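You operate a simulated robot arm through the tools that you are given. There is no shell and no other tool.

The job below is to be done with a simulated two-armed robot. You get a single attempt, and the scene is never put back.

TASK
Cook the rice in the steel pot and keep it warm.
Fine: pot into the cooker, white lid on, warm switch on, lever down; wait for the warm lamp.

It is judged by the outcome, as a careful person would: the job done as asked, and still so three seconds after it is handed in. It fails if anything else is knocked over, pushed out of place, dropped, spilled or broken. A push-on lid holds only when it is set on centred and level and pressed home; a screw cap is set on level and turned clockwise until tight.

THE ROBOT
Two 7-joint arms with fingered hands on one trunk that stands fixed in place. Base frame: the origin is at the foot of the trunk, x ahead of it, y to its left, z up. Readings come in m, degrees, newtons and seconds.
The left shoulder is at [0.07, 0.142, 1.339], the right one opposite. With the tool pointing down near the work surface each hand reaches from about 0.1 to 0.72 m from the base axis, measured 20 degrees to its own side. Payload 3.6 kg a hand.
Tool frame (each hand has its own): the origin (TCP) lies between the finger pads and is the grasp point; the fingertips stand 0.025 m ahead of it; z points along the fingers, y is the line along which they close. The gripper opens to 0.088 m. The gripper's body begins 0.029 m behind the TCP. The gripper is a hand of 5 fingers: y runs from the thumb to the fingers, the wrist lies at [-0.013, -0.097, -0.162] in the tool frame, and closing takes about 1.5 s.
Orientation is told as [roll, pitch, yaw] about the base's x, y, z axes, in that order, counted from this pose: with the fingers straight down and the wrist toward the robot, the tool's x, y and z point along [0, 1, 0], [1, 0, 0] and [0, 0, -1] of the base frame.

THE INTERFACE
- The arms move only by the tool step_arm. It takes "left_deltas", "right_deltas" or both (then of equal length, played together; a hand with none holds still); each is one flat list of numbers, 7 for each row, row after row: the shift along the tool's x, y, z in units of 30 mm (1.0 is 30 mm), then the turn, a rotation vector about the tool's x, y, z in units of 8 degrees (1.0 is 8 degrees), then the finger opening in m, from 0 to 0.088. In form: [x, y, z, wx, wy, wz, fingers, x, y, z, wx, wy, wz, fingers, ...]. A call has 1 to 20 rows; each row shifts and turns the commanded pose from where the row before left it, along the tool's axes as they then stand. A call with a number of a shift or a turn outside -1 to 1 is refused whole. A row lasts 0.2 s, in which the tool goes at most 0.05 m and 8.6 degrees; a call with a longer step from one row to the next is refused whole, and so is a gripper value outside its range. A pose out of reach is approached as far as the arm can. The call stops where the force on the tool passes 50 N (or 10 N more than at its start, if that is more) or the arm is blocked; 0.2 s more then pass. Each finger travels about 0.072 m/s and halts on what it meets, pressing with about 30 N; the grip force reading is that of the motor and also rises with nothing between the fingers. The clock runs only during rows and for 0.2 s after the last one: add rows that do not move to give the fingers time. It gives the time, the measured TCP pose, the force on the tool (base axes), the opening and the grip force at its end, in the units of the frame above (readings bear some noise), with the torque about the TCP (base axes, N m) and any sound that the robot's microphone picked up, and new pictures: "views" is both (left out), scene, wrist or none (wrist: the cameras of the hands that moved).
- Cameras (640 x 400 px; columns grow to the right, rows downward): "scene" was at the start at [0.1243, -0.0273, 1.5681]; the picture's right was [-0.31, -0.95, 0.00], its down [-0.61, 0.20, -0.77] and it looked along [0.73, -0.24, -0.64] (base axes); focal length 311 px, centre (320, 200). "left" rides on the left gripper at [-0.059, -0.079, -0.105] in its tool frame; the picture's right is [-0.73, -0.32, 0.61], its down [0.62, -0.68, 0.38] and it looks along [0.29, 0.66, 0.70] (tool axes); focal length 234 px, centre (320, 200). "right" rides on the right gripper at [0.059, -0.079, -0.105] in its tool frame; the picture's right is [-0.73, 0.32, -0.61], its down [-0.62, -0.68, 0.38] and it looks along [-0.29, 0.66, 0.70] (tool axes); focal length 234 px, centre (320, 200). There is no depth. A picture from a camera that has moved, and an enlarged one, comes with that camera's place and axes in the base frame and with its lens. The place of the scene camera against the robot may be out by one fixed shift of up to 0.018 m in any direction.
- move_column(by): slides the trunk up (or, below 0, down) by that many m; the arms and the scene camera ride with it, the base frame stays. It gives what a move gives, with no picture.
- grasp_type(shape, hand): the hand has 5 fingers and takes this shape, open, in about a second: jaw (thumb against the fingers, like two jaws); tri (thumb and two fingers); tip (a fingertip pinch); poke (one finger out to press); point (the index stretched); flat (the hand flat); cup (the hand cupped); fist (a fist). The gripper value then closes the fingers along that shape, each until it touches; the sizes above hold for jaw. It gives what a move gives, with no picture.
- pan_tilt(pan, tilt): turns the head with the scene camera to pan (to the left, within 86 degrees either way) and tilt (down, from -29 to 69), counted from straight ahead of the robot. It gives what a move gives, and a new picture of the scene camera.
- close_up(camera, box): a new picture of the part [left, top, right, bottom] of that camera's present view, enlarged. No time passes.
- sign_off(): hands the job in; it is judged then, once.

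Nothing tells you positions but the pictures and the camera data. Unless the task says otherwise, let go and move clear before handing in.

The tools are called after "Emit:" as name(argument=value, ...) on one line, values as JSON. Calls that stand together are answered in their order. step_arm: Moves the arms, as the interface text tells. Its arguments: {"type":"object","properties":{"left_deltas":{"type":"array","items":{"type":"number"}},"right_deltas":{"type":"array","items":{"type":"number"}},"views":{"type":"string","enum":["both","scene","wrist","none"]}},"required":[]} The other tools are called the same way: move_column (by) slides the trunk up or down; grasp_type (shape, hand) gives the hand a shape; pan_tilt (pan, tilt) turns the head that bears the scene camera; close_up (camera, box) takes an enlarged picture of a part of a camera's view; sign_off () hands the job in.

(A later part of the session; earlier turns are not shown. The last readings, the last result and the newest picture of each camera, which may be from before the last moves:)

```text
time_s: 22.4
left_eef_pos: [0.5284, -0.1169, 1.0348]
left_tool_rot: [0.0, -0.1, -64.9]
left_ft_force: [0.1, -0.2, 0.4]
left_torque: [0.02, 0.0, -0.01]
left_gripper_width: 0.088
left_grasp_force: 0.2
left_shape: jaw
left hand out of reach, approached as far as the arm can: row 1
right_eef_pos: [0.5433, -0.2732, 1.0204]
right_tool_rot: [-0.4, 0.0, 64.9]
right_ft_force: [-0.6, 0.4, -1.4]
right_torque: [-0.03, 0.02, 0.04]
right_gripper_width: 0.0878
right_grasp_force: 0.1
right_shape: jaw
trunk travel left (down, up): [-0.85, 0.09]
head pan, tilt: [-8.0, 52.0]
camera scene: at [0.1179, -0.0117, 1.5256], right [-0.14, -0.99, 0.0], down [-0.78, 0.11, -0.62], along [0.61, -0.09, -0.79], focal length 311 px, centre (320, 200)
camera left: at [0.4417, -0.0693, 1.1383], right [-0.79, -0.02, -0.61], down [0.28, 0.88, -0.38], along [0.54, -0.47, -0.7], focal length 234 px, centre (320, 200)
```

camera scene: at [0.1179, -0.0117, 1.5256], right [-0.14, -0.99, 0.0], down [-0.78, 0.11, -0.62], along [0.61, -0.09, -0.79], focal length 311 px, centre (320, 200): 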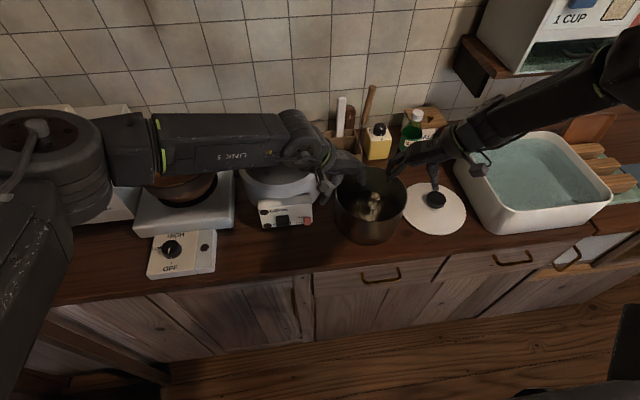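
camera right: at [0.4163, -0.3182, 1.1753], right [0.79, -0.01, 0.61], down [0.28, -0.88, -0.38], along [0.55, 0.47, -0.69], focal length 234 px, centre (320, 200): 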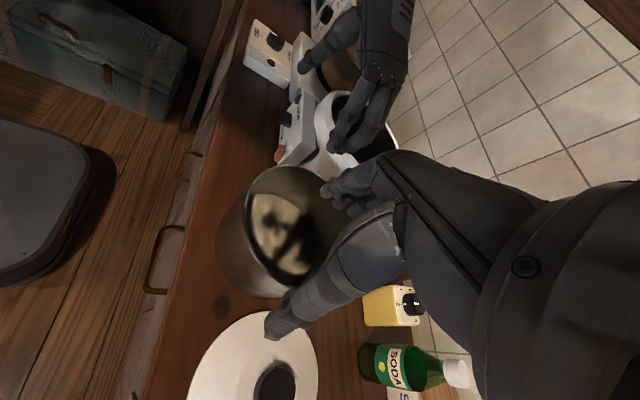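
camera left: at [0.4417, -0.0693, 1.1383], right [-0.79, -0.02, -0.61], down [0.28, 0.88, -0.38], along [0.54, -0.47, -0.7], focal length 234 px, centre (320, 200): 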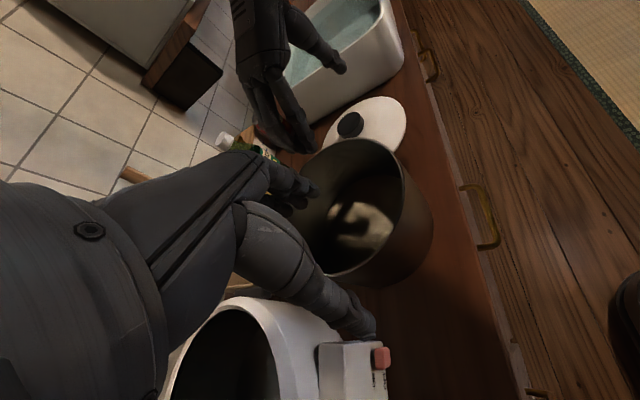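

The left arm's elbow is flared far out to the left, a poor configuration. I'll un-yaw it, approach as I did with the right arm, then yaw again.

Emit:
step_arm(left_deltas=[0, 0, -0.5, 0, 0, -0.903, 0.088, 0, 0, 0, 0, 0, -0.903, 0.088, 0, 0, 0, 0, 0, -0.903, 0.088, 0, 0, 0, 0, 0, -0.903, 0.088, 0, 0, 0, 0, 0, -0.903, 0.088, 0, 0, 0, 0, 0, -0.903, 0.088, 0, 0, 0, 0, 0, -0.903, 0.088, 0, 0, 0, 0, 0, -0.903, 0.088, 0, 0, 0, 0, 0, -0.903, 0.088], views="scene")

```text
time_s: 24.4
left_eef_pos: [0.5274, -0.1161, 1.0498]
left_tool_rot: [0.0, 0.0, 0.2]
left_ft_force: [-0.1, -0.3, 0.1]
left_torque: [-0.03, 0.03, 0.0]
left_gripper_width: 0.0877
left_grasp_force: 0.2
left_shape: jaw
right_eef_pos: [0.5436, -0.2737, 1.0196]
right_tool_rot: [-0.4, 0.1, 64.9]
right_ft_force: [0.2, -0.4, -0.4]
right_torque: [0.03, 0.0, 0.0]
right_gripper_width: 0.0878
right_grasp_force: 0.0
right_shape: jaw
trunk travel left (down, up): [-0.85, 0.09]
head pan, tilt: [-8.0, 52.0]
camera scene: at [0.1175, -0.0123, 1.5256], right [-0.14, -0.99, 0.0], down [-0.78, 0.11, -0.62], along [0.61, -0.09, -0.79], focal length 311 px, centre (320, 200)
```

scene: 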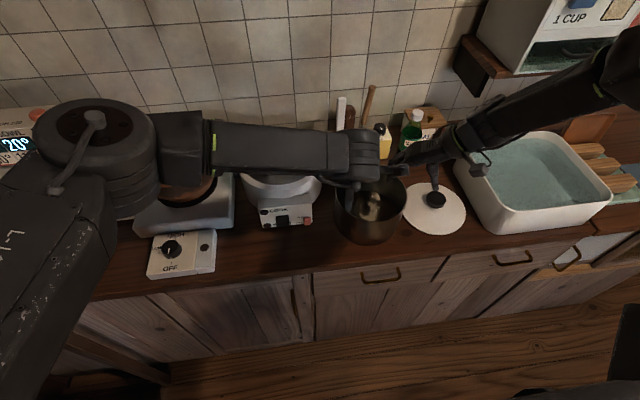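

Emit:
step_arm(left_deltas=[0.9, -0.4, -0.5, 0, 0, 0, 0.088, 0.9, -0.4, -0.5, 0, 0, 0, 0.088, 0.9, -0.4, -0.5, 0, 0, 0, 0.088, 0.9, -0.4, 0, 0, 0, 0, 0.088, 0.9, -0.4, 0, 0, 0, 0, 0.088, 0.9, -0.4, 0, 0, 0, 0, 0.088, 0.9, -0.4, 0, 0, 0, 0, 0.088, 0.9, -0.4, 0, 0, 0, 0, 0.088, 0.9, -0.4, 0, 0, 0, 0, 0.088, 0.9, -0.3, 0, 0, 0, 0, 0.088, 0.9, -0.3, 0, 0, 0, 0, 0.088, 0.9, 0, 0, 0, 0, 0, 0.088], views="scene")

```text
time_s: 27.0
left_eef_pos: [0.3994, 0.2082, 1.0944]
left_tool_rot: [-0.1, 0.0, 0.0]
left_ft_force: [-0.4, -0.4, -0.3]
left_torque: [0.0, 0.0, 0.01]
left_gripper_width: 0.0877
left_grasp_force: 0.1
left_shape: jaw
right_eef_pos: [0.5424, -0.2717, 1.021]
right_tool_rot: [-0.5, 0.1, 65.0]
right_ft_force: [-0.5, 0.1, 0.4]
right_torque: [0.02, 0.0, 0.0]
right_gripper_width: 0.0878
right_grasp_force: 0.0
right_shape: jaw
trunk travel left (down, up): [-0.85, 0.09]
head pan, tilt: [-8.0, 52.0]
camera scene: at [0.1163, -0.0102, 1.5257], right [-0.14, -0.99, 0.0], down [-0.78, 0.11, -0.62], along [0.61, -0.09, -0.79], focal length 311 px, centre (320, 200)
```

scene: 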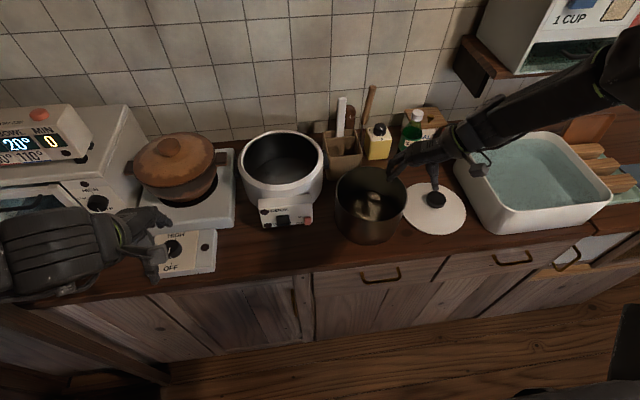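

The left arm is folded back, which gives a clear view of the cooker. I'll take detailed pictures of it.

Emit:
close_up(camera="scene", box=[230, 120, 330, 240])

Emit:
close_up(camera="scene", box=[250, 190, 320, 235])

Emit:
close_up(camera="right", box=[180, 60, 420, 260])

```text
3.33 times, centred on (280, 180) of scene
camera zoom: at [0.1163, -0.0102, 1.5257], right [-0.14, -0.99, 0.0], down [-0.78, 0.11, -0.62], along [0.61, -0.09, -0.79], focal length 1036 px, centre (453, 267)
```

zoom: 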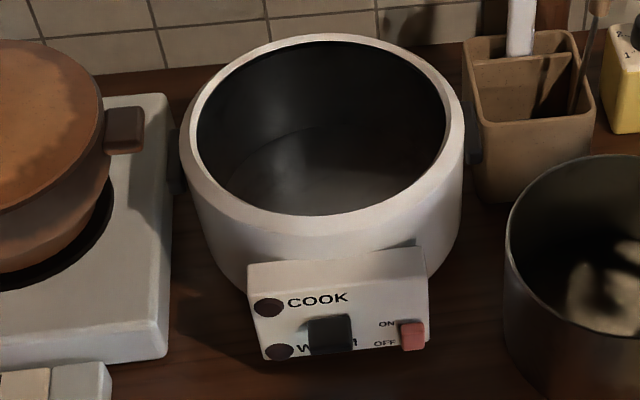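

```text
8.89 times, centred on (285, 212) of scene
camera zoom: at [0.1163, -0.0102, 1.5257], right [-0.14, -0.99, 0.0], down [-0.78, 0.11, -0.62], along [0.61, -0.09, -0.79], focal length 2762 px, centre (631, 89)
```

zoom: 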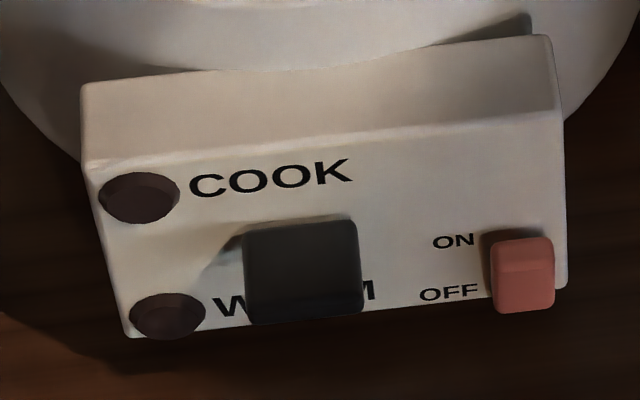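

```text
2.00 times, centred on (300, 160) of right
camera zoom: at [0.4545, -0.3178, 1.1249], right [0.79, -0.01, 0.61], down [0.28, -0.88, -0.38], along [0.55, 0.47, -0.69], focal length 468 px, centre (360, 280)
```

zoom: 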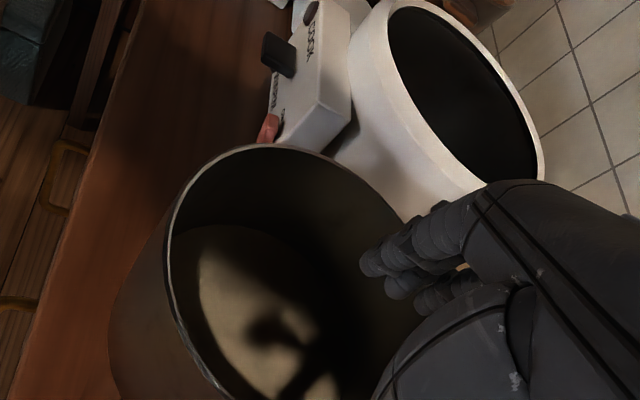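

The cooker rim centre refines to about (0.706, 0.011, 0.962), with the inner floor near 0.885, so the pot rim should stand a few cm proud once it's seated. Next I'll yaw the left hand from this good elbow configuration and advance.

Emit:
step_arm(left_deltas=[0, 0, 0, 0, 0, 0.903, 0.088, 0, 0, 0, 0, 0, 0.903, 0.088, 0, 0, 0, 0, 0, 0.903, 0.088, 0, 0, 0, 0, 0, 0.903, 0.088, 0, 0, 0, 0, 0, 0.903, 0.088, 0, 0, 0, 0, 0, 0.903, 0.088, 0, 0, 0, 0, 0, 0.903, 0.088, 0, 0, 0, 0, 0, 0.903, 0.088, 0, 0, 0, 0, 0, 0.903, 0.088], views="scene")

```text
time_s: 29.0
left_eef_pos: [0.387, 0.1467, 1.0855]
left_tool_rot: [-1.7, -2.3, -62.0]
left_ft_force: [-1.1, 0.0, -0.2]
left_torque: [0.02, -0.01, 0.0]
left_gripper_width: 0.0878
left_grasp_force: 0.1
left_shape: jaw
left hand out of reach, approached as far as the arm can: row 7, 8, 9
right_eef_pos: [0.543, -0.2742, 1.0188]
right_tool_rot: [-0.1, -0.2, 64.9]
right_ft_force: [0.1, 0.1, 0.6]
right_torque: [0.03, -0.01, -0.02]
right_gripper_width: 0.0877
right_grasp_force: 0.1
right_shape: jaw
trunk travel left (down, up): [-0.85, 0.09]
head pan, tilt: [-8.0, 52.0]
camera scene: at [0.1185, -0.0142, 1.5255], right [-0.14, -0.99, 0.0], down [-0.78, 0.11, -0.61], along [0.61, -0.08, -0.79], focal length 311 px, centre (320, 200)
```

scene: 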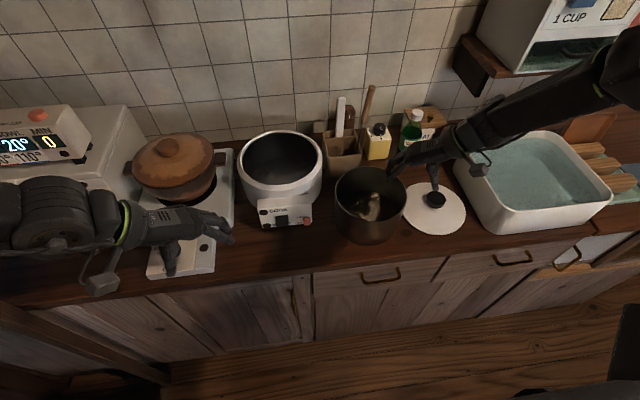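

Emit:
step_arm(left_deltas=[0.04, 0.9, 0, 0, 0, 0.1, 0.088, 0.04, 0.9, 0, 0, 0, 0.1, 0.088, 0.04, 0.9, 0, 0, 0, 0.1, 0.088, 0.04, 0.9, 0, 0, 0, 0.1, 0.088, 0.04, 0.9, 0, 0, 0, 0, 0.088, 0.04, 0.9, 0, 0, 0, 0, 0.088, 0.04, 0.9, 0, 0, 0, 0, 0.088, 0.04, 0.9, 0, 0, 0, 0, 0.088], views="scene")

```text
time_s: 30.8
left_eef_pos: [0.4867, -0.0445, 1.0946]
left_tool_rot: [-1.5, -2.3, -65.7]
left_ft_force: [-0.7, -1.1, 0.3]
left_torque: [0.0, -0.02, 0.03]
left_gripper_width: 0.0879
left_grasp_force: 0.0
left_shape: jaw
right_eef_pos: [0.5431, -0.2737, 1.0183]
right_tool_rot: [-0.3, 0.0, 64.9]
right_ft_force: [0.1, 0.3, 0.3]
right_torque: [-0.03, 0.02, -0.02]
right_gripper_width: 0.0877
right_grasp_force: 0.1
right_shape: jaw
trunk travel left (down, up): [-0.85, 0.09]
head pan, tilt: [-8.0, 52.0]
camera scene: at [0.1184, -0.0131, 1.5255], right [-0.14, -0.99, 0.0], down [-0.78, 0.11, -0.61], along [0.61, -0.08, -0.79], focal length 311 px, centre (320, 200)
```

scene: 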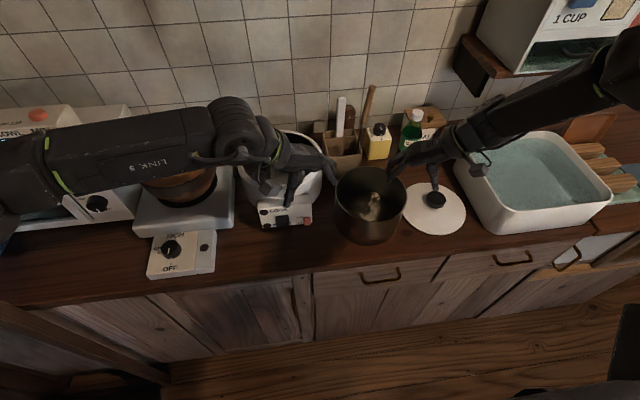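

Emit:
step_arm(left_deltas=[0.17, 0.777, 0.375, 0.289, -0.185, 0, 0.088, 0.17, 0.777, 0.375, 0, 0, 0, 0.088, 0.17, 0.777, 0.375, 0, 0, 0, 0.088, 0.17, 0.777, 0.375, 0, 0, 0, 0.088], views="scene")

```text
time_s: 31.8
left_eef_pos: [0.5064, -0.0698, 1.0788]
left_tool_rot: [-2.9, 0.0, -65.8]
left_ft_force: [0.4, 0.5, 0.2]
left_torque: [0.01, 0.01, -0.01]
left_gripper_width: 0.0876
left_grasp_force: 0.0
left_shape: jaw
left hand out of reach, approached as far as the arm can: row 2, 3, 4
right_eef_pos: [0.543, -0.2728, 1.02]
right_tool_rot: [-0.3, -0.1, 64.9]
right_ft_force: [0.6, 0.6, 0.0]
right_torque: [0.02, 0.01, -0.02]
right_gripper_width: 0.088
right_grasp_force: 0.2
right_shape: jaw
trunk travel left (down, up): [-0.85, 0.09]
head pan, tilt: [-8.0, 52.0]
camera scene: at [0.118, -0.0122, 1.5256], right [-0.14, -0.99, 0.0], down [-0.78, 0.11, -0.62], along [0.61, -0.09, -0.79], focal length 311 px, centre (320, 200)
```

scene: 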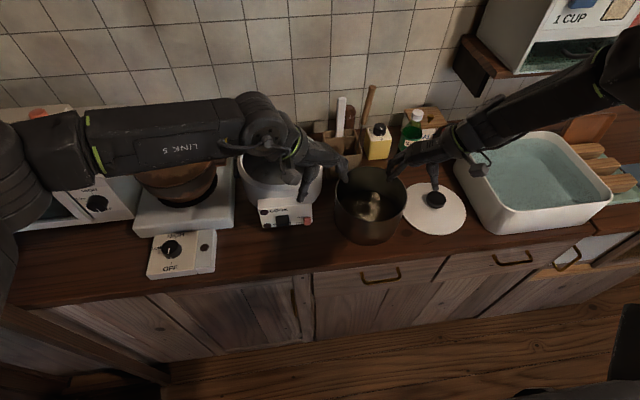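

The left arm's limit appears as a tilt when it reaches across with full yaw. I'll try a smaller yaw, about -50°, with a pinch point nearer the robot.

Emit:
step_arm(left_deltas=[0, 0, 0, 0, 0, -0.66, 0.088, 0, 0, 0, 0, 0, -0.66, 0.088, 0, 0, 0, 0, 0, -0.66, 0.088, 0, 0, 0, 0.278, 0.233, 0, 0.088, -0.29, 0.67, 0.32, 0, 0, 0, 0.088, -0.29, 0.67, 0.32, 0, 0, 0, 0.088, -0.29, 0.67, 0.32, 0, 0, 0, 0.088], views="scene")

```text
time_s: 33.4
left_eef_pos: [0.5232, -0.1318, 1.0472]
left_tool_rot: [-0.8, 3.0, -50.0]
left_ft_force: [0.0, -0.4, -0.2]
left_torque: [0.02, 0.0, -0.01]
left_gripper_width: 0.0878
left_grasp_force: 0.0
left_shape: jaw
right_eef_pos: [0.541, -0.2756, 1.0197]
right_tool_rot: [-0.5, 0.0, 64.9]
right_ft_force: [-0.3, 0.2, -0.1]
right_torque: [0.0, -0.04, 0.01]
right_gripper_width: 0.0879
right_grasp_force: 0.0
right_shape: jaw
trunk travel left (down, up): [-0.85, 0.09]
head pan, tilt: [-8.0, 52.0]
camera scene: at [0.1177, -0.0127, 1.5256], right [-0.14, -0.99, 0.0], down [-0.78, 0.11, -0.62], along [0.61, -0.08, -0.79], focal length 311 px, centre (320, 200)
```

scene: 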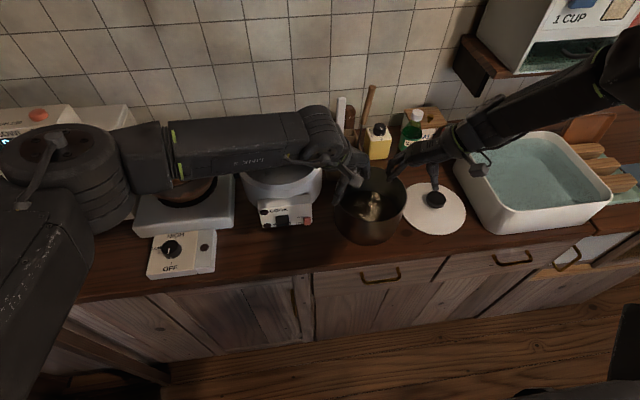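

It reached that cleanly. I'll remove the small tilt, try slightly more yaw on the left, and test the right hand further round at yaw 85.

Emit:
step_arm(left_deltas=[0.42, 0.09, 0, -0.375, 0.1, 0, 0.088, 0, 0, 0, 0, 0, 1, 0.088, 0, 0, 0, 0, 0, 0, 0.088], right_deltas=[-0.5, 0.135, 0, 0, 0, -0.83, 0.088, -0.5, 0.135, 0, 0, 0, -0.83, 0.088, 0, 0, 0, 0, 0, -0.83, 0.088], views="both")

```text
time_s: 34.2
left_eef_pos: [0.535, -0.1252, 1.0479]
left_tool_rot: [-0.1, -0.1, -58.1]
left_ft_force: [-0.6, -0.6, 0.5]
left_torque: [0.02, -0.04, 0.0]
left_gripper_width: 0.0877
left_grasp_force: 0.1
left_shape: jaw
right_eef_pos: [0.5299, -0.2912, 1.0373]
right_tool_rot: [-0.6, -0.3, 84.6]
right_ft_force: [-0.2, -0.1, -0.7]
right_torque: [0.02, 0.02, 0.0]
right_gripper_width: 0.0877
right_grasp_force: 0.1
right_shape: jaw
right hand out of reach, approached as far as the arm can: row 1, 2, 3
trunk travel left (down, up): [-0.85, 0.09]
head pan, tilt: [-8.0, 52.0]
camera scene: at [0.1169, -0.0123, 1.5257], right [-0.14, -0.99, 0.0], down [-0.78, 0.11, -0.62], along [0.61, -0.09, -0.79], focal length 311 px, centre (320, 200)
camera right: at [0.4628, -0.3641, 1.1404], right [0.75, 0.25, 0.62], down [0.56, -0.73, -0.38], along [0.36, 0.63, -0.69], focal length 234 px, centre (320, 200)
camera left: at [0.4441, -0.0892, 1.1516], right [-0.79, -0.11, -0.61], down [0.17, 0.91, -0.38], along [0.59, -0.4, -0.7], focal length 234 px, centre (320, 200)
```

scene: 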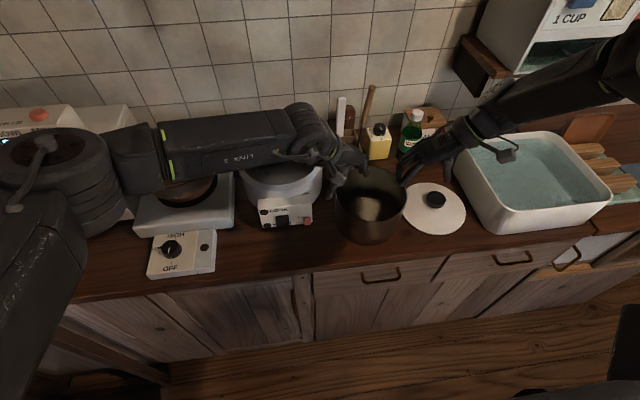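
right: 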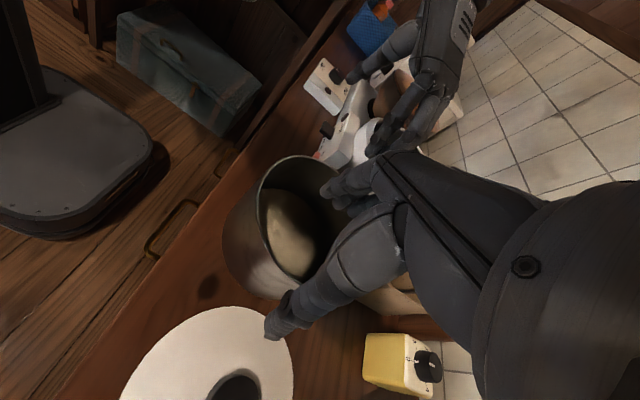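
left: 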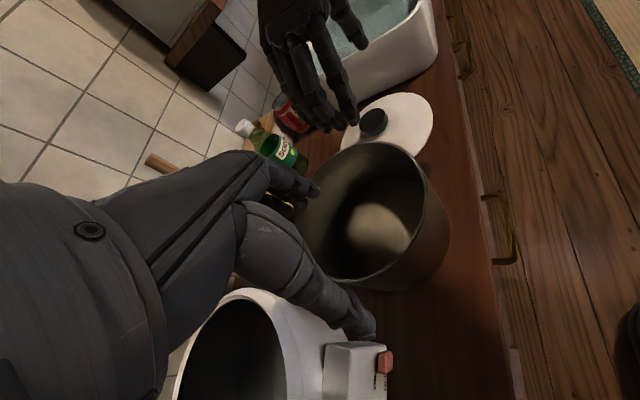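

The left hand now sits cleanly at yaw -58, and the right hits its limit at 85. I'll back the right off to 70 and nudge the left to -65.

Emit:
step_arm(left_deltas=[0.31, 0.04, 0, 0, 0, 0.875, 0.088, 0, 0, 0, 0, 0, 0, 0.088, 0, 0, 0, 0, 0, 0, 0.088, 0, 0, 0, 0, 0, 0, 0.088], right_deltas=[0, 0, 0, 0, 0, 0.9125, 0.088, 0, 0, 0, 0, 0, 0.9125, 0.088, -0.457, 0.697, 0.567, 0, 0, 0, 0.088, 0, 0, 0, 0, 0, 0, 0.088], views="both")

Emit:
close_up(camera="right", box=[180, 140, 420, 340])

Emit:
close_up(camera="left", box=[220, 140, 460, 340])

```text
time_s: 35.2
left_eef_pos: [0.539, -0.1234, 1.0474]
left_tool_rot: [-0.1, 0.0, -61.6]
left_ft_force: [0.7, -1.1, -0.6]
left_torque: [-0.04, 0.02, -0.01]
left_gripper_width: 0.0876
left_grasp_force: 0.1
left_shape: jaw
left hand out of reach, approached as far as the arm can: row 1
right_eef_pos: [0.5474, -0.276, 1.0216]
right_tool_rot: [-0.4, 0.1, 70.1]
right_ft_force: [0.3, -0.2, 0.4]
right_torque: [-0.02, -0.01, 0.0]
right_gripper_width: 0.0878
right_grasp_force: 0.0
right_shape: jaw
right hand out of reach, approached as far as the arm can: row 3
trunk travel left (down, up): [-0.85, 0.09]
head pan, tilt: [-8.0, 52.0]
camera scene: at [0.1174, -0.0117, 1.5256], right [-0.14, -0.99, 0.0], down [-0.78, 0.11, -0.62], along [0.61, -0.09, -0.79], focal length 311 px, centre (320, 200)
camera right: at [0.4651, -0.3286, 1.1264], right [0.79, 0.06, 0.61], down [0.36, -0.85, -0.38], along [0.5, 0.52, -0.69], focal length 234 px, centre (320, 200)
camera left: at [0.4508, -0.0815, 1.1513], right [-0.79, -0.06, -0.6], down [0.22, 0.9, -0.38], along [0.57, -0.44, -0.7], focal length 234 px, centre (320, 200)
```

scene: 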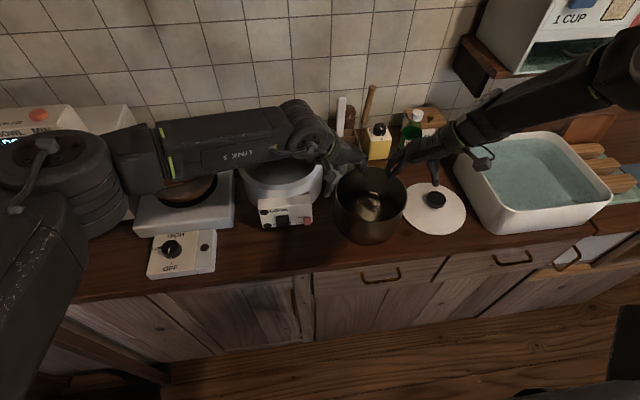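
right: 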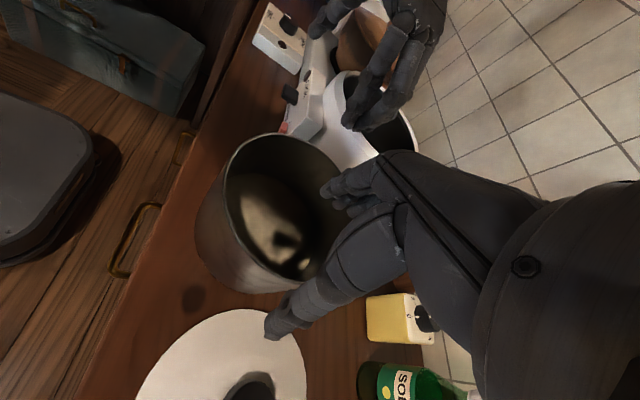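
left: 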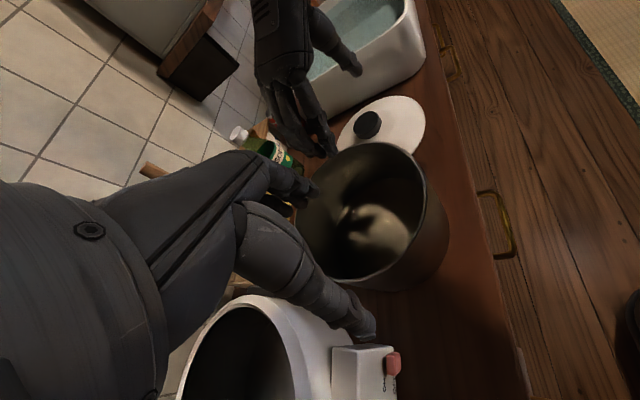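

```text
2.00 times, centred on (300, 240) of right
camera zoom: at [0.4651, -0.3286, 1.1264], right [0.79, 0.06, 0.61], down [0.36, -0.85, -0.38], along [0.5, 0.52, -0.69], focal length 468 px, centre (360, 120)
```

zoom: 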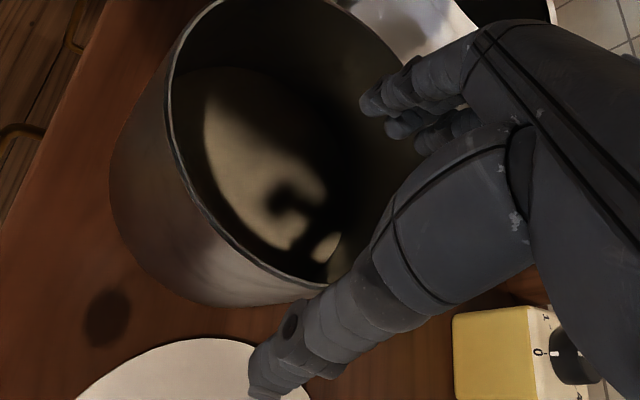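

```text
2.00 times, centred on (340, 240) of left
camera zoom: at [0.4508, -0.0815, 1.1513], right [-0.79, -0.06, -0.6], down [0.22, 0.9, -0.38], along [0.57, -0.44, -0.7], focal length 468 px, centre (280, 120)
```

zoom: 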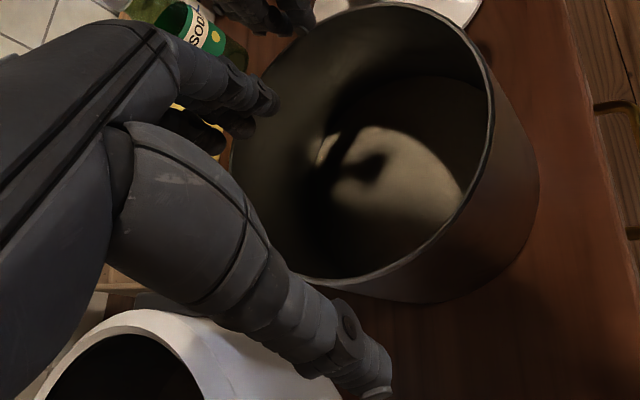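

The measured rim circle matches: centre (0.579, -0.197), R 0.085, z 0.94. Both hands straddle the rim at +68° and -62°. I'll level the hand heights and then use the trunk to lower both onto the rim.

Emit:
step_arm(left_deltas=[0, 0, 0.86, 0, 0, 0, 0.088], views="none")

```text
time_s: 35.6
left_eef_pos: [0.5398, -0.1236, 1.0212]
left_tool_rot: [-0.2, 0.1, -61.5]
left_ft_force: [1.2, -0.4, -0.1]
left_torque: [-0.01, 0.01, 0.01]
left_gripper_width: 0.0877
left_grasp_force: 0.1
left_shape: jaw
right_eef_pos: [0.5485, -0.2756, 1.0213]
right_tool_rot: [-0.4, 0.2, 70.2]
right_ft_force: [0.1, -0.1, -0.5]
right_torque: [0.0, 0.02, -0.02]
right_gripper_width: 0.0876
right_grasp_force: 0.0
right_shape: jaw
trunk travel left (down, up): [-0.85, 0.09]
head pan, tilt: [-8.0, 52.0]
```

Emit:
move_column(by=-0.05)

Emit:
close_up(camera="right", box=[180, 140, 420, 340])

Emit:
close_up(camera="left", box=[220, 140, 460, 340])

Emit:
close_up(camera="scene", box=[300, 130, 460, 250])

```text
time_s: 36.5
left_eef_pos: [0.5399, -0.123, 0.9719]
left_tool_rot: [-0.1, 0.0, -61.6]
left_ft_force: [-0.4, 0.3, -0.6]
left_torque: [-0.01, 0.01, -0.02]
left_gripper_width: 0.0877
left_grasp_force: 0.2
left_shape: jaw
right_eef_pos: [0.5483, -0.2749, 0.9727]
right_tool_rot: [-0.5, 0.1, 70.2]
right_ft_force: [0.0, -0.4, -0.2]
right_torque: [0.01, 0.02, 0.0]
right_gripper_width: 0.0874
right_grasp_force: 0.0
right_shape: jaw
trunk travel left (down, up): [-0.8, 0.14]
head pan, tilt: [-8.0, 52.0]
```

```text
2.00 times, centred on (300, 240) of right
camera zoom: at [0.4647, -0.3285, 1.0766], right [0.79, 0.06, 0.61], down [0.36, -0.85, -0.38], along [0.5, 0.52, -0.69], focal length 468 px, centre (360, 120)
```

zoom: 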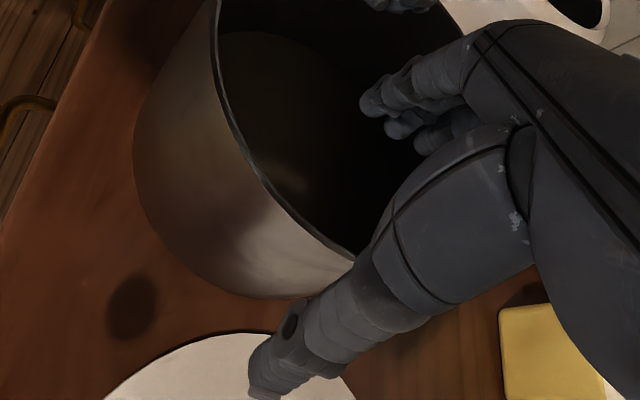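

```text
2.00 times, centred on (340, 240) of left
camera zoom: at [0.4504, -0.081, 1.076], right [-0.79, -0.06, -0.61], down [0.22, 0.9, -0.38], along [0.57, -0.44, -0.7], focal length 468 px, centre (280, 120)
```

zoom: 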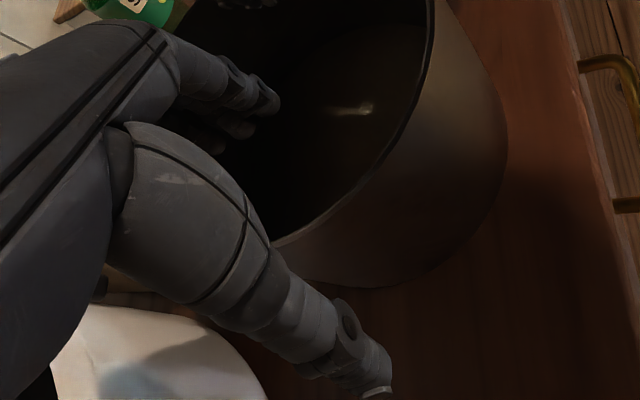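

```text
3.33 times, centred on (380, 190) of scene
camera zoom: at [0.1169, -0.0115, 1.4757], right [-0.14, -0.99, 0.0], down [-0.78, 0.11, -0.62], along [0.61, -0.09, -0.79], focal length 1036 px, centre (120, 233)
```

zoom: 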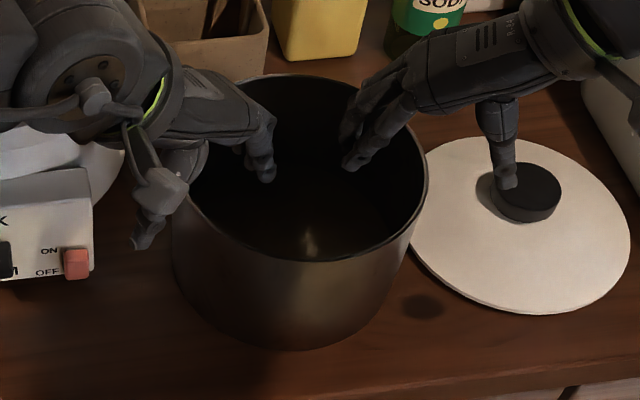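

The fingers straddle the wall cleanly on both sides. I'll lower the last 26 mm.

Emit:
move_column(by=-0.026)

Emit:
close_up(camera="scene", box=[300, 120, 460, 240])

Emit:
close_up(camera="left", box=[220, 140, 460, 340])

Emit:
close_up(camera="right", box=[180, 140, 420, 340])

```text
time_s: 37.3
left_eef_pos: [0.5394, -0.1238, 0.9478]
left_tool_rot: [-0.2, 0.0, -61.6]
left_ft_force: [-1.2, -0.1, -0.1]
left_torque: [0.02, -0.01, 0.01]
left_gripper_width: 0.0877
left_grasp_force: 0.1
left_shape: jaw
right_eef_pos: [0.5482, -0.2751, 0.9459]
right_tool_rot: [-0.4, 0.1, 70.2]
right_ft_force: [-0.2, -0.6, 0.0]
right_torque: [0.0, 0.0, -0.01]
right_gripper_width: 0.0875
right_grasp_force: 0.1
right_shape: jaw
trunk travel left (down, up): [-0.774, 0.166]
head pan, tilt: [-8.0, 52.0]
```

```text
3.33 times, centred on (380, 180) of scene
camera zoom: at [0.1173, -0.0115, 1.4496], right [-0.14, -0.99, 0.0], down [-0.78, 0.11, -0.62], along [0.61, -0.09, -0.79], focal length 1036 px, centre (120, 267)
```

zoom: 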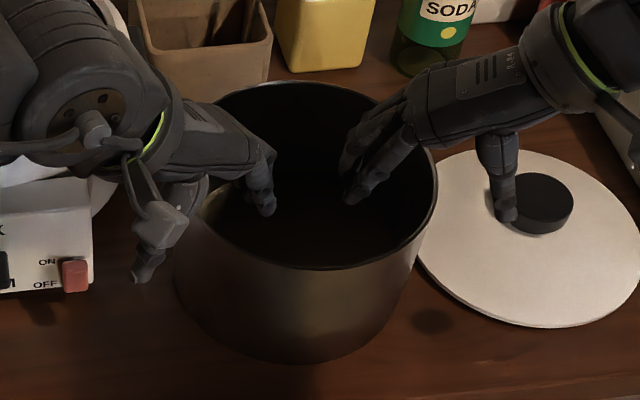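

```text
2.00 times, centred on (340, 240) of left
camera zoom: at [0.4507, -0.081, 1.0499], right [-0.79, -0.06, -0.61], down [0.22, 0.9, -0.38], along [0.57, -0.44, -0.7], focal length 468 px, centre (280, 120)
```

zoom: 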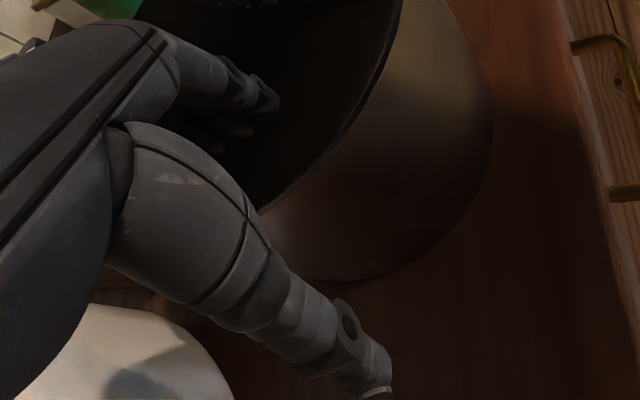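

```text
2.00 times, centred on (300, 240) of right
camera zoom: at [0.465, -0.3285, 1.0504], right [0.79, 0.06, 0.61], down [0.36, -0.85, -0.38], along [0.5, 0.52, -0.69], focal length 468 px, centre (360, 120)
```

zoom: 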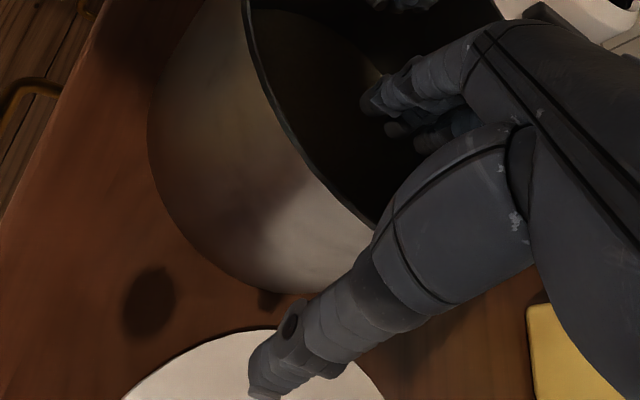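

No contact yet. I'll close both hands on the rim together.

Emit:
step_arm(left_deltas=[0, 0, 0, 0, 0, 0, 0.06, 0, 0, 0, 0, 0, 0, 0.03, 0, 0, 0, 0, 0, 0, 0.0, 0, 0, 0, 0, 0, 0, 0, 0, 0, 0, 0, 0, 0, 0, 0, 0, 0, 0, 0, 0, 0, 0, 0, 0, 0, 0, 0, 0, 0, 0, 0, 0, 0, 0, 0, 0, 0, 0, 0, 0, 0, 0], right_deltas=[0, 0, 0, 0, 0, 0, 0.06, 0, 0, 0, 0, 0, 0, 0.03, 0, 0, 0, 0, 0, 0, 0.0, 0, 0, 0, 0, 0, 0, 0, 0, 0, 0, 0, 0, 0, 0, 0, 0, 0, 0, 0, 0, 0, 0, 0, 0, 0, 0, 0, 0, 0, 0, 0, 0, 0, 0, 0, 0, 0, 0, 0, 0, 0, 0], views="both")

Emit:
close_up(camera="scene", box=[300, 120, 460, 240])

```text
time_s: 39.3
left_eef_pos: [0.5386, -0.1232, 0.9461]
left_tool_rot: [-0.1, 0.0, -61.6]
left_ft_force: [0.2, -1.1, -0.6]
left_torque: [-0.03, 0.0, -0.16]
left_gripper_width: 0.0
left_grasp_force: 30.4
left_shape: jaw
right_eef_pos: [0.5488, -0.2763, 0.9458]
right_tool_rot: [-0.3, 0.2, 70.2]
right_ft_force: [0.7, 0.7, 0.3]
right_torque: [0.06, -0.01, 0.15]
right_gripper_width: 0.0003
right_grasp_force: 29.9
right_shape: jaw
trunk travel left (down, up): [-0.774, 0.166]
head pan, tilt: [-8.0, 52.0]
camera scene: at [0.1179, -0.0119, 1.4496], right [-0.14, -0.99, 0.0], down [-0.78, 0.11, -0.62], along [0.61, -0.09, -0.79], focal length 311 px, centre (320, 200)
camera right: at [0.4654, -0.3287, 1.0501], right [0.79, 0.06, 0.61], down [0.36, -0.85, -0.38], along [0.5, 0.52, -0.69], focal length 234 px, centre (320, 200)
camera left: at [0.4511, -0.0812, 1.0496], right [-0.79, -0.06, -0.6], down [0.22, 0.9, -0.38], along [0.57, -0.44, -0.7], focal length 234 px, centre (320, 200)
```

scene: 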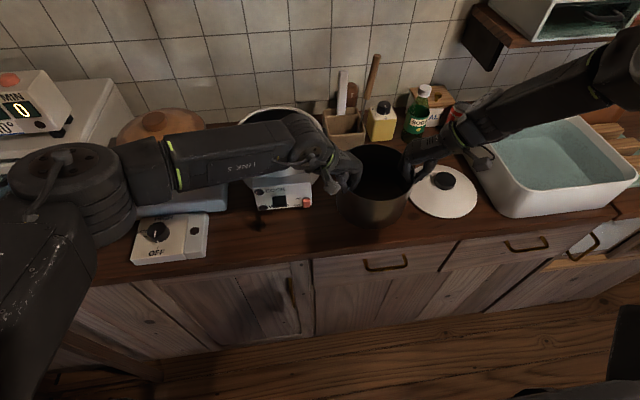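
right: 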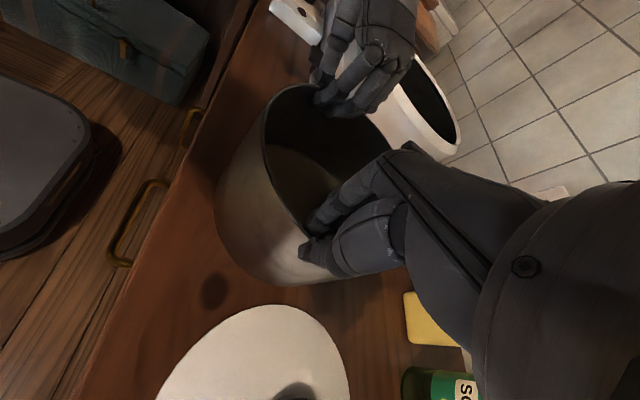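
left: 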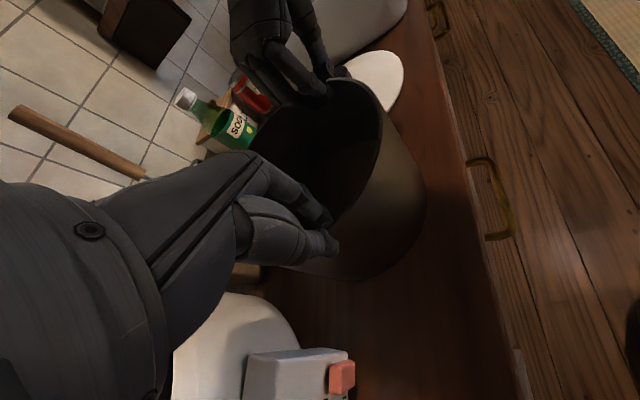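

```text
3.33 times, centred on (380, 180) of scene
camera zoom: at [0.1179, -0.0119, 1.4496], right [-0.14, -0.99, 0.0], down [-0.78, 0.11, -0.62], along [0.61, -0.09, -0.79], focal length 1036 px, centre (120, 267)
```

zoom: 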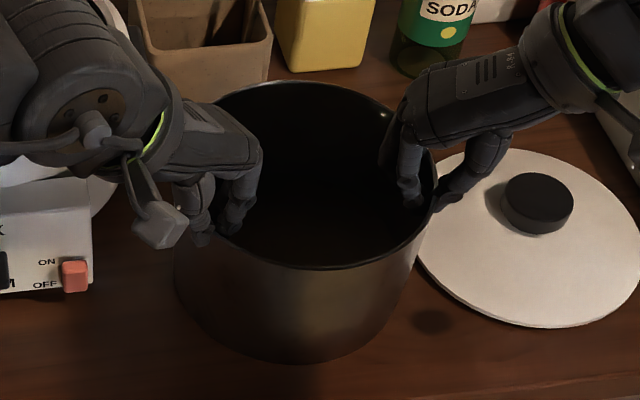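

Both hands are pinching the thin wall at about 30 N. I'll lift 30 mm with the trunk and check that the pot stays level.

Emit:
move_column(by=0.03)

Emit:
close_up(camera="scene", box=[300, 120, 460, 240])

```text
time_s: 40.0
left_eef_pos: [0.5404, -0.1232, 0.975]
left_tool_rot: [-0.2, 0.1, -61.5]
left_ft_force: [-1.1, 0.6, -4.6]
left_torque: [-0.04, 0.11, -0.09]
left_gripper_width: 0.0
left_grasp_force: 29.7
left_shape: jaw
right_eef_pos: [0.5489, -0.2759, 0.9747]
right_tool_rot: [-0.4, 0.1, 70.2]
right_ft_force: [-0.6, 0.2, -5.9]
right_torque: [0.06, 0.11, 0.08]
right_gripper_width: 0.0
right_grasp_force: 30.0
right_shape: jaw
trunk travel left (down, up): [-0.804, 0.136]
head pan, tilt: [-8.0, 52.0]
```

```text
3.33 times, centred on (380, 180) of scene
camera zoom: at [0.1195, -0.0122, 1.4794], right [-0.14, -0.99, 0.0], down [-0.78, 0.11, -0.61], along [0.61, -0.09, -0.79], focal length 1036 px, centre (120, 267)
```

zoom: 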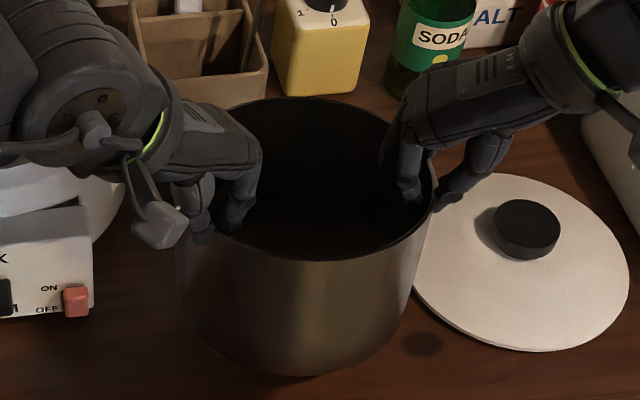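

The load reads about 10.5 N, but the far rim sagged by a few degrees. I'll check whether it's stable.

Emit:
step_arm(left_deltas=[0, 0, 0, 0, 0, 0, 0, 0, 0, 0, 0, 0, 0, 0, 0, 0, 0, 0, 0, 0, 0], right_deltas=[0, 0, 0, 0, 0, 0, 0, 0, 0, 0, 0, 0, 0, 0, 0, 0, 0, 0, 0, 0, 0], views="both")

Emit:
close_up(camera="scene", box=[300, 120, 460, 240])

```text
time_s: 40.8
left_eef_pos: [0.54, -0.1232, 0.9752]
left_tool_rot: [-0.1, 0.1, -61.6]
left_ft_force: [0.4, 0.6, -5.0]
left_torque: [0.01, 0.15, -0.07]
left_gripper_width: 0.0001
left_grasp_force: 30.2
left_shape: jaw
right_eef_pos: [0.5501, -0.2762, 0.9746]
right_tool_rot: [-0.3, 0.1, 70.2]
right_ft_force: [-0.1, -0.7, -5.1]
right_torque: [0.02, 0.09, 0.05]
right_gripper_width: 0.0001
right_grasp_force: 30.1
right_shape: jaw
trunk travel left (down, up): [-0.804, 0.136]
head pan, tilt: [-8.0, 52.0]
camera scene: at [0.1195, -0.0123, 1.4794], right [-0.14, -0.99, 0.0], down [-0.78, 0.11, -0.61], along [0.61, -0.09, -0.79], focal length 311 px, centre (320, 200)
camera right: at [0.4666, -0.3291, 1.0795], right [0.79, 0.06, 0.61], down [0.36, -0.85, -0.38], along [0.5, 0.52, -0.7], focal length 234 px, centre (320, 200)
camera left: at [0.4523, -0.0815, 1.079], right [-0.79, -0.06, -0.6], down [0.22, 0.9, -0.38], along [0.56, -0.44, -0.7], focal length 234 px, centre (320, 200)
```

scene: 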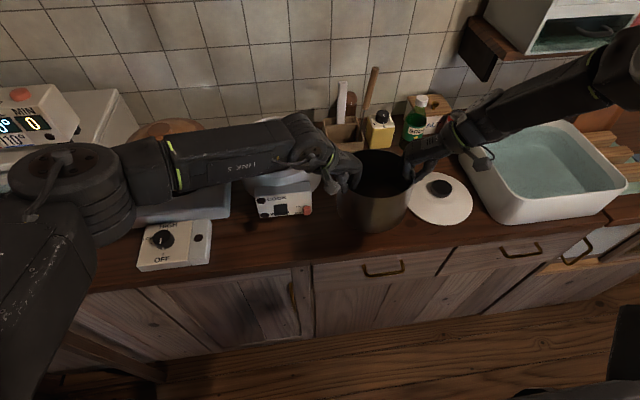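
right: 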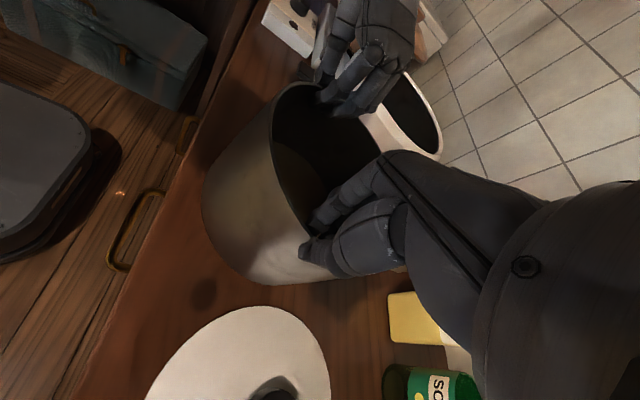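
left: 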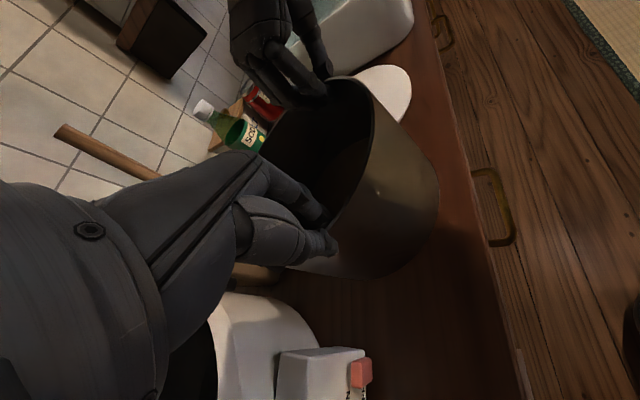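

```text
3.33 times, centred on (380, 180) of scene
camera zoom: at [0.1195, -0.0123, 1.4794], right [-0.14, -0.99, 0.0], down [-0.78, 0.11, -0.61], along [0.61, -0.09, -0.79], focal length 1036 px, centre (120, 267)
```

zoom: 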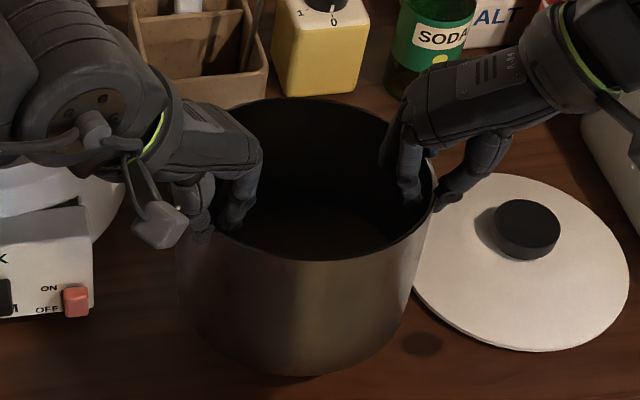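

It's stable. I'll lift another 40 mm and compare.

Emit:
move_column(by=0.04)

Emit:
close_up(camera="scene", box=[300, 120, 460, 240])

```text
time_s: 41.6
left_eef_pos: [0.5413, -0.1238, 1.0137]
left_tool_rot: [-0.2, 0.2, -61.6]
left_ft_force: [0.0, 1.6, -5.5]
left_torque: [0.01, 0.17, -0.06]
left_gripper_width: 0.0
left_grasp_force: 30.2
left_shape: jaw
right_eef_pos: [0.549, -0.2758, 1.0151]
right_tool_rot: [-0.4, 0.1, 70.1]
right_ft_force: [0.8, -2.8, -4.8]
right_torque: [0.03, 0.11, 0.04]
right_gripper_width: 0.0
right_grasp_force: 30.2
right_shape: jaw
trunk travel left (down, up): [-0.844, 0.096]
head pan, tilt: [-8.0, 52.0]
```

```text
3.33 times, centred on (380, 180) of scene
camera zoom: at [0.1197, -0.0123, 1.5194], right [-0.14, -0.99, 0.0], down [-0.78, 0.11, -0.61], along [0.61, -0.09, -0.79], focal length 1036 px, centre (120, 267)
```

zoom: 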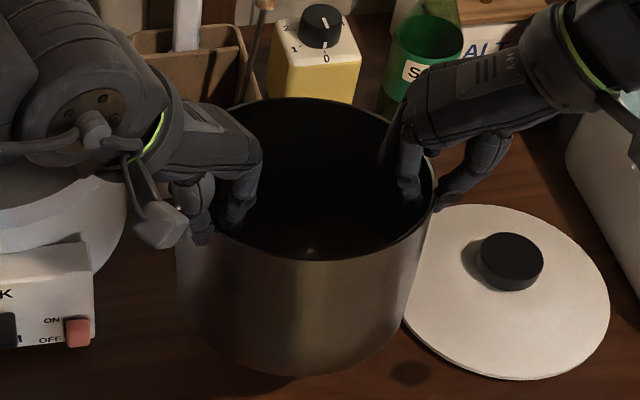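

The pot is fully off the counter and steady with about 8° of sag. I'll level it by pitching both hands together about the base y-axis.

Emit:
step_arm(left_deltas=[0, 0, 0, -0.2375, 0.44, 0, 0, 0, 0, 0, -0.2375, 0.44, 0, 0, 0, 0, 0, 0, 0, 0, 0], right_deltas=[0, 0, 0, -0.17, -0.47, 0, 0, 0, 0, 0, -0.17, -0.47, 0, 0, 0, 0, 0, 0, 0, 0, 0], views="scene")

Emit:
close_up(camera="scene", box=[300, 120, 460, 240])

```text
time_s: 42.5
left_eef_pos: [0.5402, -0.1238, 1.0143]
left_tool_rot: [6.8, -3.7, -61.7]
left_ft_force: [0.6, 0.3, -4.4]
left_torque: [-0.01, 0.14, -0.07]
left_gripper_width: 0.0001
left_grasp_force: 30.2
left_shape: jaw
right_eef_pos: [0.5503, -0.2756, 1.0146]
right_tool_rot: [-7.9, -2.5, 70.2]
right_ft_force: [0.4, 0.0, -5.5]
right_torque: [0.02, 0.18, 0.09]
right_gripper_width: 0.0
right_grasp_force: 29.9
right_shape: jaw
trunk travel left (down, up): [-0.844, 0.096]
head pan, tilt: [-8.0, 52.0]
camera scene: at [0.1201, -0.012, 1.5193], right [-0.14, -0.99, 0.0], down [-0.78, 0.11, -0.61], along [0.61, -0.09, -0.79], focal length 311 px, centre (320, 200)
```

scene: 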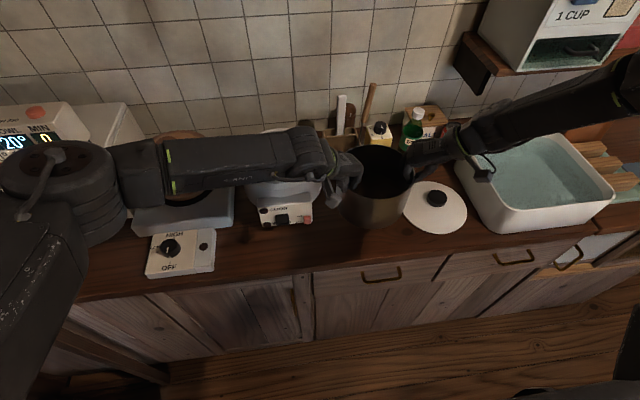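

```text
3.33 times, centred on (380, 180) of scene
camera zoom: at [0.1201, -0.012, 1.5193], right [-0.14, -0.99, 0.0], down [-0.78, 0.11, -0.61], along [0.61, -0.09, -0.79], focal length 1036 px, centre (120, 267)
```

zoom: 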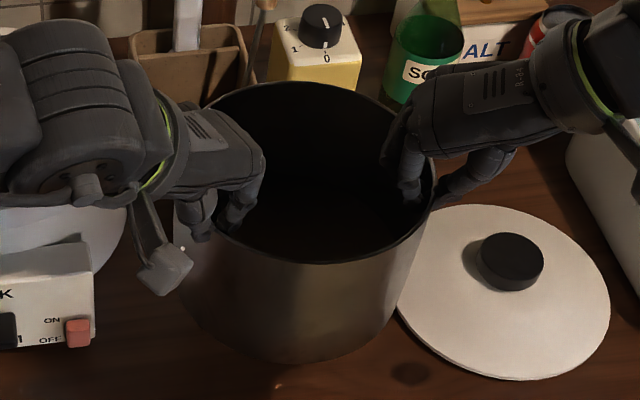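

The pot is level again. I'll raise the trunk to its top so the pot bottom clears the cooker rim.

Emit:
move_column(by=0.095)

Emit:
close_up(camera="scene", box=[220, 110, 460, 250])

```text
time_s: 43.7
left_eef_pos: [0.5408, -0.1236, 1.1093]
left_tool_rot: [6.7, -3.7, -61.8]
left_ft_force: [0.7, 0.9, -5.0]
left_torque: [-0.02, 0.21, -0.04]
left_gripper_width: 0.0
left_grasp_force: 30.2
left_shape: jaw
right_eef_pos: [0.5488, -0.2756, 1.1102]
right_tool_rot: [-7.9, -2.6, 70.3]
right_ft_force: [-0.5, -1.2, -4.1]
right_torque: [0.06, 0.16, 0.08]
right_gripper_width: 0.0
right_grasp_force: 30.3
right_shape: jaw
trunk travel left (down, up): [-0.939, 0.001]
head pan, tilt: [-8.0, 52.0]
```

```text
2.67 times, centred on (340, 180) of scene
camera zoom: at [0.1196, -0.0122, 1.6144], right [-0.14, -0.99, 0.0], down [-0.78, 0.11, -0.61], along [0.61, -0.09, -0.79], focal length 829 px, centre (267, 253)
```

zoom: 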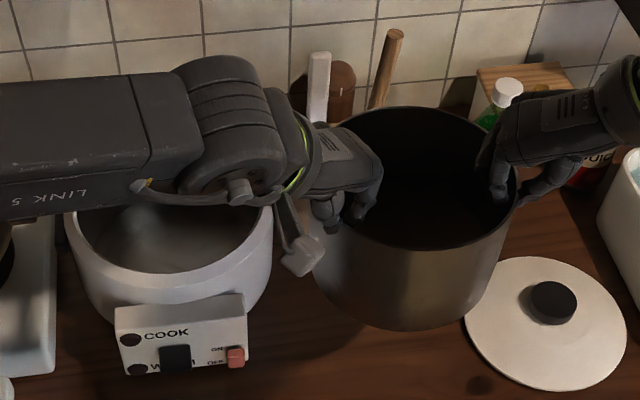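

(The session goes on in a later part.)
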